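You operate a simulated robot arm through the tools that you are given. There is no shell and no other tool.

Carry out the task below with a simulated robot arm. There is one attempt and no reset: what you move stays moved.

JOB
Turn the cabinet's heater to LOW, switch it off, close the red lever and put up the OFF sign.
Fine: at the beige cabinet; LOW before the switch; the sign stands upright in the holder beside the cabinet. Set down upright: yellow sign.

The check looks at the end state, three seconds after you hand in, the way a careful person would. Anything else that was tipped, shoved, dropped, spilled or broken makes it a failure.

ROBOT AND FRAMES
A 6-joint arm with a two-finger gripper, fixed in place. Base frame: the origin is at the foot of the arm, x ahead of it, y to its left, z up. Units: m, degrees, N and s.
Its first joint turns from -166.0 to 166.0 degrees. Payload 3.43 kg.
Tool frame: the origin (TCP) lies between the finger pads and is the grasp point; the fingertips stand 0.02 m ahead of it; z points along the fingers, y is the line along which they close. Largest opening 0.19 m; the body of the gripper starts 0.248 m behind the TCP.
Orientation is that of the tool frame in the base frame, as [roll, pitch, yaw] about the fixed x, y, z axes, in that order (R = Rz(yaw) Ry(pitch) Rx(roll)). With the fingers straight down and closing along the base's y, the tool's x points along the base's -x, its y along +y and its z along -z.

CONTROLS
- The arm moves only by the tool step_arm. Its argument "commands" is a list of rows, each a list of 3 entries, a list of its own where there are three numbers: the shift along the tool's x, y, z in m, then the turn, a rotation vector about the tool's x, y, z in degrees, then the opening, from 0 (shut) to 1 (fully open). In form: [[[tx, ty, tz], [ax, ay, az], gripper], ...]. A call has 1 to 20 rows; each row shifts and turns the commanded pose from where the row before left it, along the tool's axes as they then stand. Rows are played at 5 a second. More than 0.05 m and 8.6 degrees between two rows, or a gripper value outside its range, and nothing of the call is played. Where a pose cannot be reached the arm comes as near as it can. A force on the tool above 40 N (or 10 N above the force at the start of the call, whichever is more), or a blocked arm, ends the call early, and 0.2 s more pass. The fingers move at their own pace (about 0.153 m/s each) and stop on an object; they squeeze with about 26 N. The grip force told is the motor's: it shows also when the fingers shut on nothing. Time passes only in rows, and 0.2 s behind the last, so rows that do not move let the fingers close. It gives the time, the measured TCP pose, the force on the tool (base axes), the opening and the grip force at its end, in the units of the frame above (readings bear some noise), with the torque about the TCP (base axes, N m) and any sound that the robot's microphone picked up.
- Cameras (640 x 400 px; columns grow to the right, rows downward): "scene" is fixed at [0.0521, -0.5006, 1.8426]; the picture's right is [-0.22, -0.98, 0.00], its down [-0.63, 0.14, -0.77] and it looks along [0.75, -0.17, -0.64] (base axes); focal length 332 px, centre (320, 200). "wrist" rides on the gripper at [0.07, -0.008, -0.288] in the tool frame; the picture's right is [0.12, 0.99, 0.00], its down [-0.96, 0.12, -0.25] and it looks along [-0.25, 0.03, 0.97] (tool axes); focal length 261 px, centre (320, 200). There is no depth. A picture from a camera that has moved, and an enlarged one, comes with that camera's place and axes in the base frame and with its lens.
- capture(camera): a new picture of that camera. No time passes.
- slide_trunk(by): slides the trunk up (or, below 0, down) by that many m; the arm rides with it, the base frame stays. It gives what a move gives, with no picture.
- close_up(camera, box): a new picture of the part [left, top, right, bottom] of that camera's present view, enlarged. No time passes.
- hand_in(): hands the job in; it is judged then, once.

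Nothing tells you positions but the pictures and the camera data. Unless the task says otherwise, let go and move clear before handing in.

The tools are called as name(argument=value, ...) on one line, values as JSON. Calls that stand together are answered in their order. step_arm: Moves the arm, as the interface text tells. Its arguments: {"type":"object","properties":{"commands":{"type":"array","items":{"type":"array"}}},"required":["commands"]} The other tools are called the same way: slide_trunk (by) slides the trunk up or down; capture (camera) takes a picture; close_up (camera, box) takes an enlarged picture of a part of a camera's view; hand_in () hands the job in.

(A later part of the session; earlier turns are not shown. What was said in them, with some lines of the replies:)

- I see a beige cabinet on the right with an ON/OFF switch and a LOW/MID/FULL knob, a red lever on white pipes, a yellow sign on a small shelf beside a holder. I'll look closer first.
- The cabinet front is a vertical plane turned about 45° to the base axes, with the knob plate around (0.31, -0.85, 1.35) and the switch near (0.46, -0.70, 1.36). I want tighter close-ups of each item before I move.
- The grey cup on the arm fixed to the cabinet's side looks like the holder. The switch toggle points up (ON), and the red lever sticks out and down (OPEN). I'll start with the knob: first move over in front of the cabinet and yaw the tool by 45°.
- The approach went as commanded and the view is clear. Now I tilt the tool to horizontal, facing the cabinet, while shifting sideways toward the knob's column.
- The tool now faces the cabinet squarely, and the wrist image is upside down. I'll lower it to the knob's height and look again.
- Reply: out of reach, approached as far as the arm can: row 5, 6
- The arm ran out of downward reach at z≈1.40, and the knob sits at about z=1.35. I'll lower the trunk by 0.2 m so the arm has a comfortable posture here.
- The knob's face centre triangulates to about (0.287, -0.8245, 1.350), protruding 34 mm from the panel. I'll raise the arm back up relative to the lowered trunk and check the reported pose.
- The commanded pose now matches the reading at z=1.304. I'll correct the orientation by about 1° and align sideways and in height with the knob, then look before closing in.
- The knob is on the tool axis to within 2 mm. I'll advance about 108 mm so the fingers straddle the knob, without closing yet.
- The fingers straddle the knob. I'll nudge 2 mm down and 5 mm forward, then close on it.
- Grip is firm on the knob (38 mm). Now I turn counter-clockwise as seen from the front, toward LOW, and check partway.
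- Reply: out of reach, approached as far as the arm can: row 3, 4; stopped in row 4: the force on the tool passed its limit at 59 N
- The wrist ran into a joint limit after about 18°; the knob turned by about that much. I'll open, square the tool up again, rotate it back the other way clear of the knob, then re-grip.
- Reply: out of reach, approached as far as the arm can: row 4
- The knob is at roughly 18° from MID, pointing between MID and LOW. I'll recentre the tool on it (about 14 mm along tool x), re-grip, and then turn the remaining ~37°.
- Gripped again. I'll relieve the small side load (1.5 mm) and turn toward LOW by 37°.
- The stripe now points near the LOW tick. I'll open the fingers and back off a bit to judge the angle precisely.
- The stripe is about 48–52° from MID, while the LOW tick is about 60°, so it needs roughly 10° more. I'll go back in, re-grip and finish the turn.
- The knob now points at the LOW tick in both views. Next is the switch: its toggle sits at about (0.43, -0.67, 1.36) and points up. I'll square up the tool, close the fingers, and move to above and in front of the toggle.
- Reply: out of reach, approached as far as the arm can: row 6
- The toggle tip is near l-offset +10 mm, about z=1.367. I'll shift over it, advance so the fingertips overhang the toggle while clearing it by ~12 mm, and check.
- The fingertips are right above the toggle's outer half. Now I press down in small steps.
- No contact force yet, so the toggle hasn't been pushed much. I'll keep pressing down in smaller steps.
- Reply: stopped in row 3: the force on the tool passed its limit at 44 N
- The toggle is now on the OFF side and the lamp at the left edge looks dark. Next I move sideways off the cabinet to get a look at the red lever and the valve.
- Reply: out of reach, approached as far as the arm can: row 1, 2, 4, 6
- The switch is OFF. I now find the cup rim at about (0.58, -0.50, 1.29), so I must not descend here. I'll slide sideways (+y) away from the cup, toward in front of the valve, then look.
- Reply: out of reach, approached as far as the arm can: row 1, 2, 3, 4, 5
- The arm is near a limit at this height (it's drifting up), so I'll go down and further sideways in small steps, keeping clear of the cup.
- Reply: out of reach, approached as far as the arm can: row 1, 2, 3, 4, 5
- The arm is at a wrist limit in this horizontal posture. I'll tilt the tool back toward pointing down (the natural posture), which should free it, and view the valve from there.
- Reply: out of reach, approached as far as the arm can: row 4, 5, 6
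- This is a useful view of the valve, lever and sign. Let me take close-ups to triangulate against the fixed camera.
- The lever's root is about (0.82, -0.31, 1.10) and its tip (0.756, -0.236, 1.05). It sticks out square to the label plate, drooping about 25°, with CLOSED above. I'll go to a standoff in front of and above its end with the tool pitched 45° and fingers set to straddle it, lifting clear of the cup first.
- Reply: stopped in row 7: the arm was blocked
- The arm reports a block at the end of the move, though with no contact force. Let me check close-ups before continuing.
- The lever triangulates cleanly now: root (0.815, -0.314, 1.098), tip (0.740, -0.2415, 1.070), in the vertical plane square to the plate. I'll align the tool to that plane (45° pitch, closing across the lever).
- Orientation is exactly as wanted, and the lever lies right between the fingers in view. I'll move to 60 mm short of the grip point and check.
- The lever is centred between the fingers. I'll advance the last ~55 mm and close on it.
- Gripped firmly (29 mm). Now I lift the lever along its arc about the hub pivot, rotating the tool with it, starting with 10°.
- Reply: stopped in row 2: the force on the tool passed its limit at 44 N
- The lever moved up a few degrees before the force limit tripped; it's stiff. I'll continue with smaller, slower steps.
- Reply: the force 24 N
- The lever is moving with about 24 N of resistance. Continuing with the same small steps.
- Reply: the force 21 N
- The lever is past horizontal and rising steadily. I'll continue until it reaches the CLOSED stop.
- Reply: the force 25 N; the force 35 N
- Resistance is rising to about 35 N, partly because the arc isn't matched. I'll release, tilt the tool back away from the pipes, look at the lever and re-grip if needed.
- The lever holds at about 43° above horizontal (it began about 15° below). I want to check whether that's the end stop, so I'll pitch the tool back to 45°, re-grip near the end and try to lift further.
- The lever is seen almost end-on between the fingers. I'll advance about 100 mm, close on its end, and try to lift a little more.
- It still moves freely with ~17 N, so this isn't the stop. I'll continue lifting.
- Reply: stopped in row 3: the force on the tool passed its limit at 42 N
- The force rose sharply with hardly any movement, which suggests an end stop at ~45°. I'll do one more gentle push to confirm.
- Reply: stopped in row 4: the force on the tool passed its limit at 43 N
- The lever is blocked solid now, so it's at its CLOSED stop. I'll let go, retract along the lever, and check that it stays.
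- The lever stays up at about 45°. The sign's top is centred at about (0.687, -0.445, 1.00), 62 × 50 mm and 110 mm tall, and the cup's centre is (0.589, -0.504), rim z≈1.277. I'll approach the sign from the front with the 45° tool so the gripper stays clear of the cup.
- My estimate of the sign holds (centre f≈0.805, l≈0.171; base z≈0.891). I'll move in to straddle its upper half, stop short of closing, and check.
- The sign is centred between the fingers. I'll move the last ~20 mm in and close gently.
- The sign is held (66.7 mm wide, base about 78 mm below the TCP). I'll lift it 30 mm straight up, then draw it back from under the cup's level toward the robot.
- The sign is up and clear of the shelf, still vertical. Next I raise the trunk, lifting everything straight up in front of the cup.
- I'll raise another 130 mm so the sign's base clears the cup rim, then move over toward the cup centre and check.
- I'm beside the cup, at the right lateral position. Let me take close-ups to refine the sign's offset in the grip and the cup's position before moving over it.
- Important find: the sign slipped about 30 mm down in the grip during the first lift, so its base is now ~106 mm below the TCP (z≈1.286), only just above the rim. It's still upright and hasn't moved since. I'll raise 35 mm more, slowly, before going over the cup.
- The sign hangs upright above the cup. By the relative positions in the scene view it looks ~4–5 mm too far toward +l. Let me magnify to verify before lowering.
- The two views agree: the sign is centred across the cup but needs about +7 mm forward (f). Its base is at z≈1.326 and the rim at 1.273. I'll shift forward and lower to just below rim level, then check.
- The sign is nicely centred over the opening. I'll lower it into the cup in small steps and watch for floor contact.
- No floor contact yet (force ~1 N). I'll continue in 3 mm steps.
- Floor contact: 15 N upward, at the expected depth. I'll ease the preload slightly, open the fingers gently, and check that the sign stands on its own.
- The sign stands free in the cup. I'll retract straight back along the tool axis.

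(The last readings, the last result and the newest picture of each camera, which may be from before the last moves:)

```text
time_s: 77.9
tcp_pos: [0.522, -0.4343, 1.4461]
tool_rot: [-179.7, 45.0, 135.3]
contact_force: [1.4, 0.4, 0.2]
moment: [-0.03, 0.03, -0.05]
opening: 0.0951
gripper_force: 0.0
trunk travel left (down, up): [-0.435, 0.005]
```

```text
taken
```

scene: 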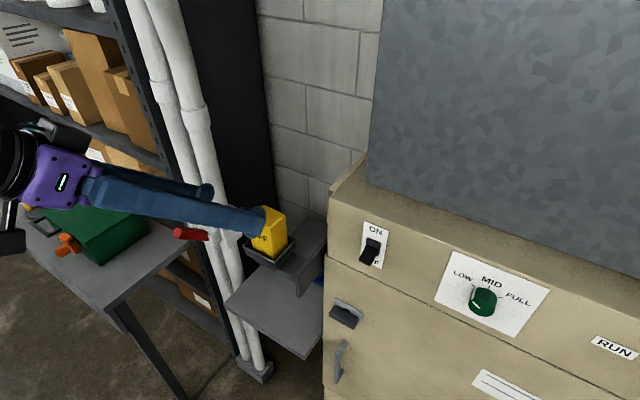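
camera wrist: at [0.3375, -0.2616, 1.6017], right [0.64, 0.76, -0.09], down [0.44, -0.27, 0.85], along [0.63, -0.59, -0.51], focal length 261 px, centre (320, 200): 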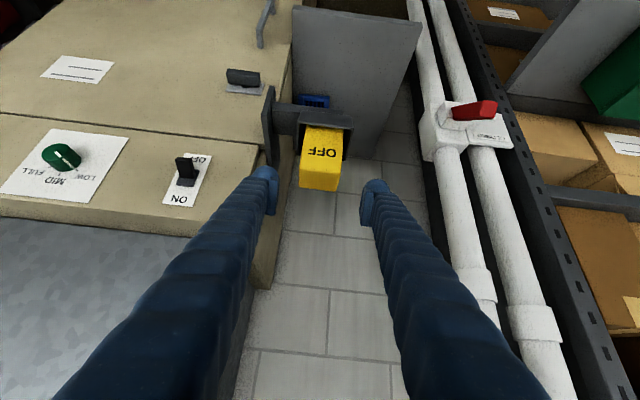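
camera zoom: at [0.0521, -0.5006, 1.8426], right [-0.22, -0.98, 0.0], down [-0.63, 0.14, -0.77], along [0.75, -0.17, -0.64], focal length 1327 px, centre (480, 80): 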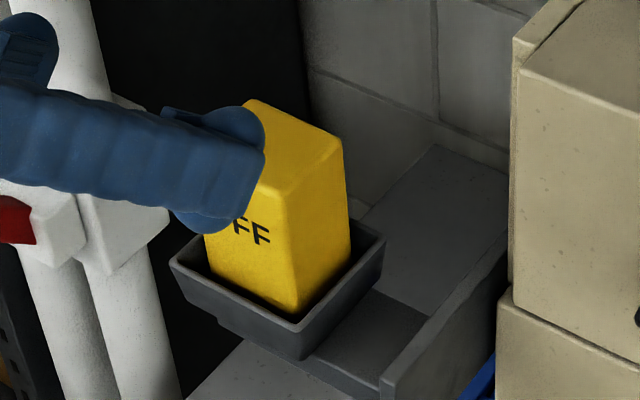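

The sign stands upright in the holder. I'll back off further and turn the view toward the cabinet to verify the lamp, switch and knob.

step_arm(commands=[[[0, 0, -0.04], [0, 0, 0], 0.5], [[0, -0.04, -0.03], [4.5, 0, 4.5], 0.5], [[0, -0.04, 0], [4.5, 0, 4.5], 0.5], [[0, -0.04, 0], [4.5, 0, 4.5], 0.5], [[0, 0, 0], [0, 0, 0], 0.5]])

capture(camera="wrist")

capture(camera="scene")

```text
time_s: 79.3
tcp_pos: [0.3902, -0.475, 1.4708]
tool_rot: [-178.4, 42.6, 116.9]
contact_force: [0.2, -0.1, 0.3]
moment: [0.0, 0.04, -0.01]
opening: 0.0951
gripper_force: 0.1
trunk travel left (down, up): [-0.435, 0.005]
stopped in row 5: the arm was blocked; the commanded pose is now the measured one
```

```text
taken
camera wrist: at [0.2782, -0.2557, 1.6356], right [0.85, 0.51, -0.1], down [0.36, -0.43, 0.83], along [0.38, -0.74, -0.55], focal length 261 px, centre (320, 200)
```

wrist: 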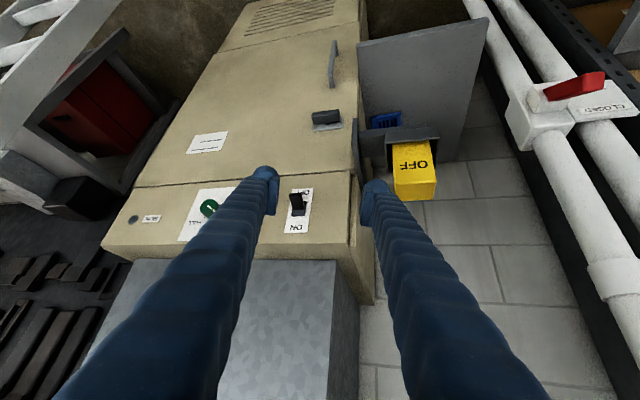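

```text
taken
```

scene: 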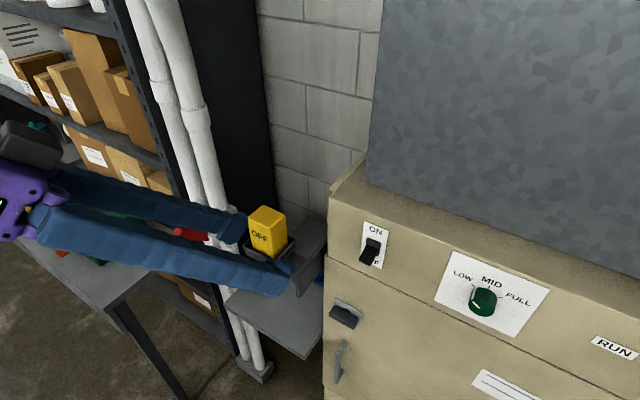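

The RUN lamp looks dark. Close-ups to confirm everything.

close_up(camera="wrist", box=[100, 180, 320, 260])

close_up(camera="scene", box=[350, 215, 398, 275])

close_up(camera="scene", box=[435, 250, 547, 320])

close_up(camera="wrist", box=[370, 60, 640, 220])

```text
2.91 times, centred on (210, 220) of wrist
camera zoom: at [0.2782, -0.2557, 1.6356], right [0.85, 0.51, -0.1], down [0.36, -0.43, 0.83], along [0.38, -0.74, -0.55], focal length 758 px, centre (640, 142)
```

zoom: 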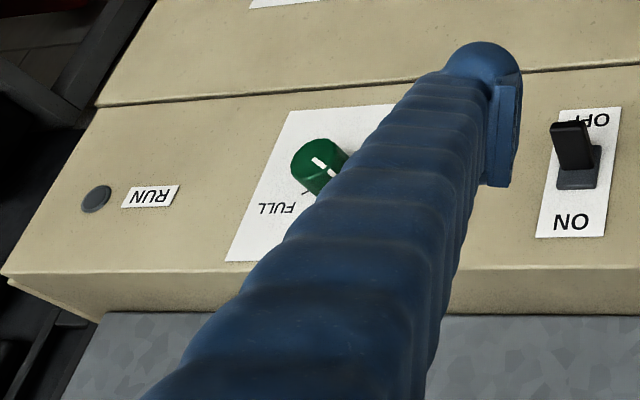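

```text
6.67 times, centred on (374, 245) of scene
camera zoom: at [0.0521, -0.5006, 1.8426], right [-0.22, -0.98, 0.0], down [-0.63, 0.14, -0.77], along [0.75, -0.17, -0.64], focal length 2211 px, centre (-40, -100)
```

zoom: 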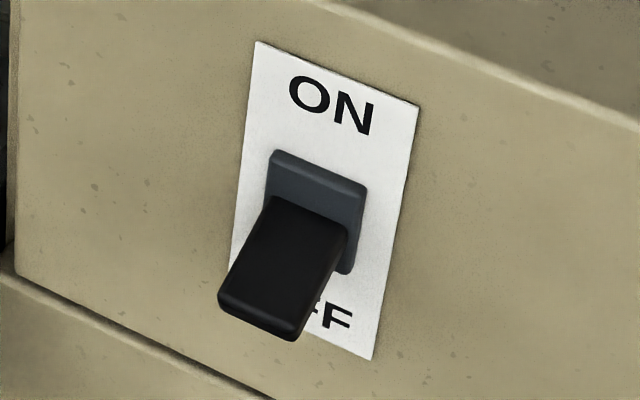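

```text
5.71 times, centred on (491, 285) of scene
camera zoom: at [0.0521, -0.5006, 1.8426], right [-0.22, -0.98, 0.0], down [-0.63, 0.14, -0.77], along [0.75, -0.17, -0.64], focal length 1895 px, centre (-657, -286)
```

zoom: 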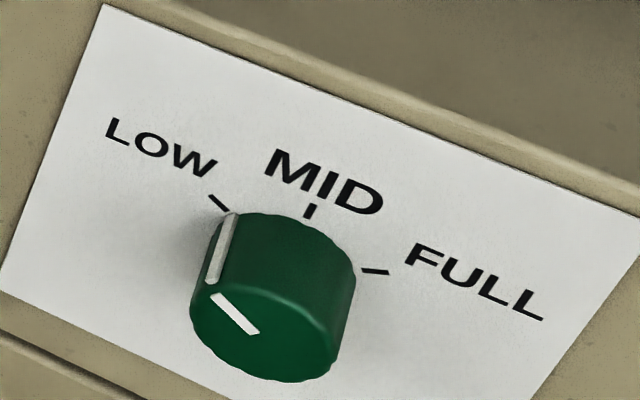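

```text
2.37 times, centred on (505, 140) of wrist
camera zoom: at [0.2782, -0.2557, 1.6356], right [0.85, 0.51, -0.1], down [0.36, -0.43, 0.83], along [0.38, -0.74, -0.55], focal length 618 px, centre (-118, 342)
```

zoom: 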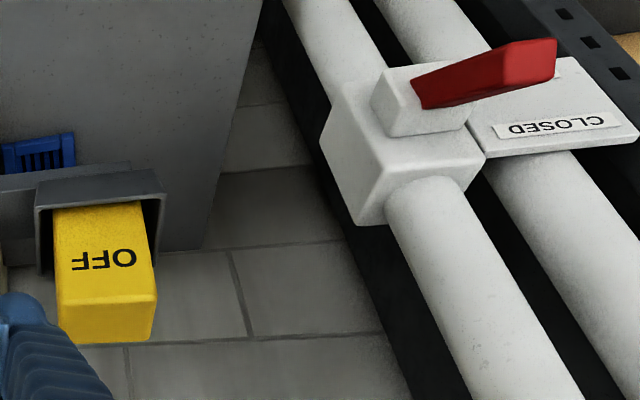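

Lamp off, toggle down at OFF, knob at LOW, lever up at CLOSED and the sign upright in its cup. I'll raise the gripper a little more to be well clear, then hand in.

step_arm(commands=[[[-0.02, 0, -0.022], [0, 0, 0], 0.5], [[-0.02, 0, -0.022], [0, 0, 0], 0.5], [[0, 0, 0], [0, 0, 0], 0.5]])

capture(camera="scene")

```text
time_s: 80.3
tcp_pos: [0.3916, -0.4771, 1.4931]
tool_rot: [-176.6, 38.9, 118.2]
contact_force: [0.5, -0.3, 0.5]
moment: [0.05, -0.02, 0.0]
opening: 0.0949
gripper_force: 0.1
trunk travel left (down, up): [-0.435, 0.005]
stopped in row 3: the arm was blocked; the commanded pose is now the measured one
```

```text
taken
```

scene: 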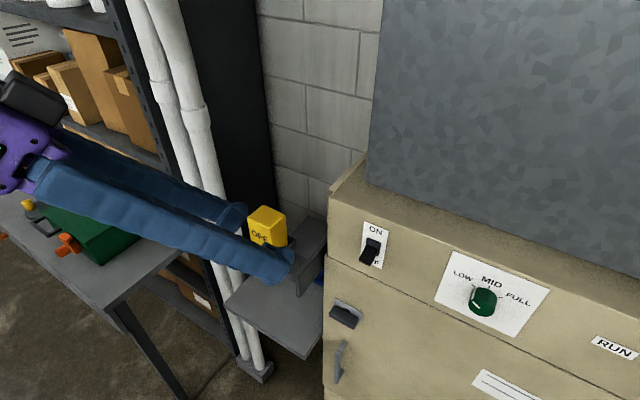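

Everything is in its final state and the gripper is open and clear of the sign, lever and cabinet. Handing in.

hand_in()

```text
The job is handed in.
```

The heater is turned to LOW and switched off, the red lever is closed, and the OFF sign stands upright in the holder beside the cabinet. I've handed the job in; no verdict has come back yet.

- **Heater knob:** it was set before the switch, and its stripe meets the LOW tick. It took three grips, because the wrist hit a joint limit after about 18°.
- **Switch:** the toggle is down at OFF and the RUN lamp is dark.
- **Red lever:** it now points about 45° up. It stopped solidly there, so I take that as the closed position.
- **OFF sign:** it rests on the bottom of the grey holder and stands on its own. It slipped about 3 cm in the grip when I first lifted it, so it probably slid along the shelf before coming up. It never tipped.

I saw nothing else moved or knocked over. On the last moves the arm reported being blocked twice, with no contact force. It ended with the gripper open and clear of the sign, lever and cabinet.
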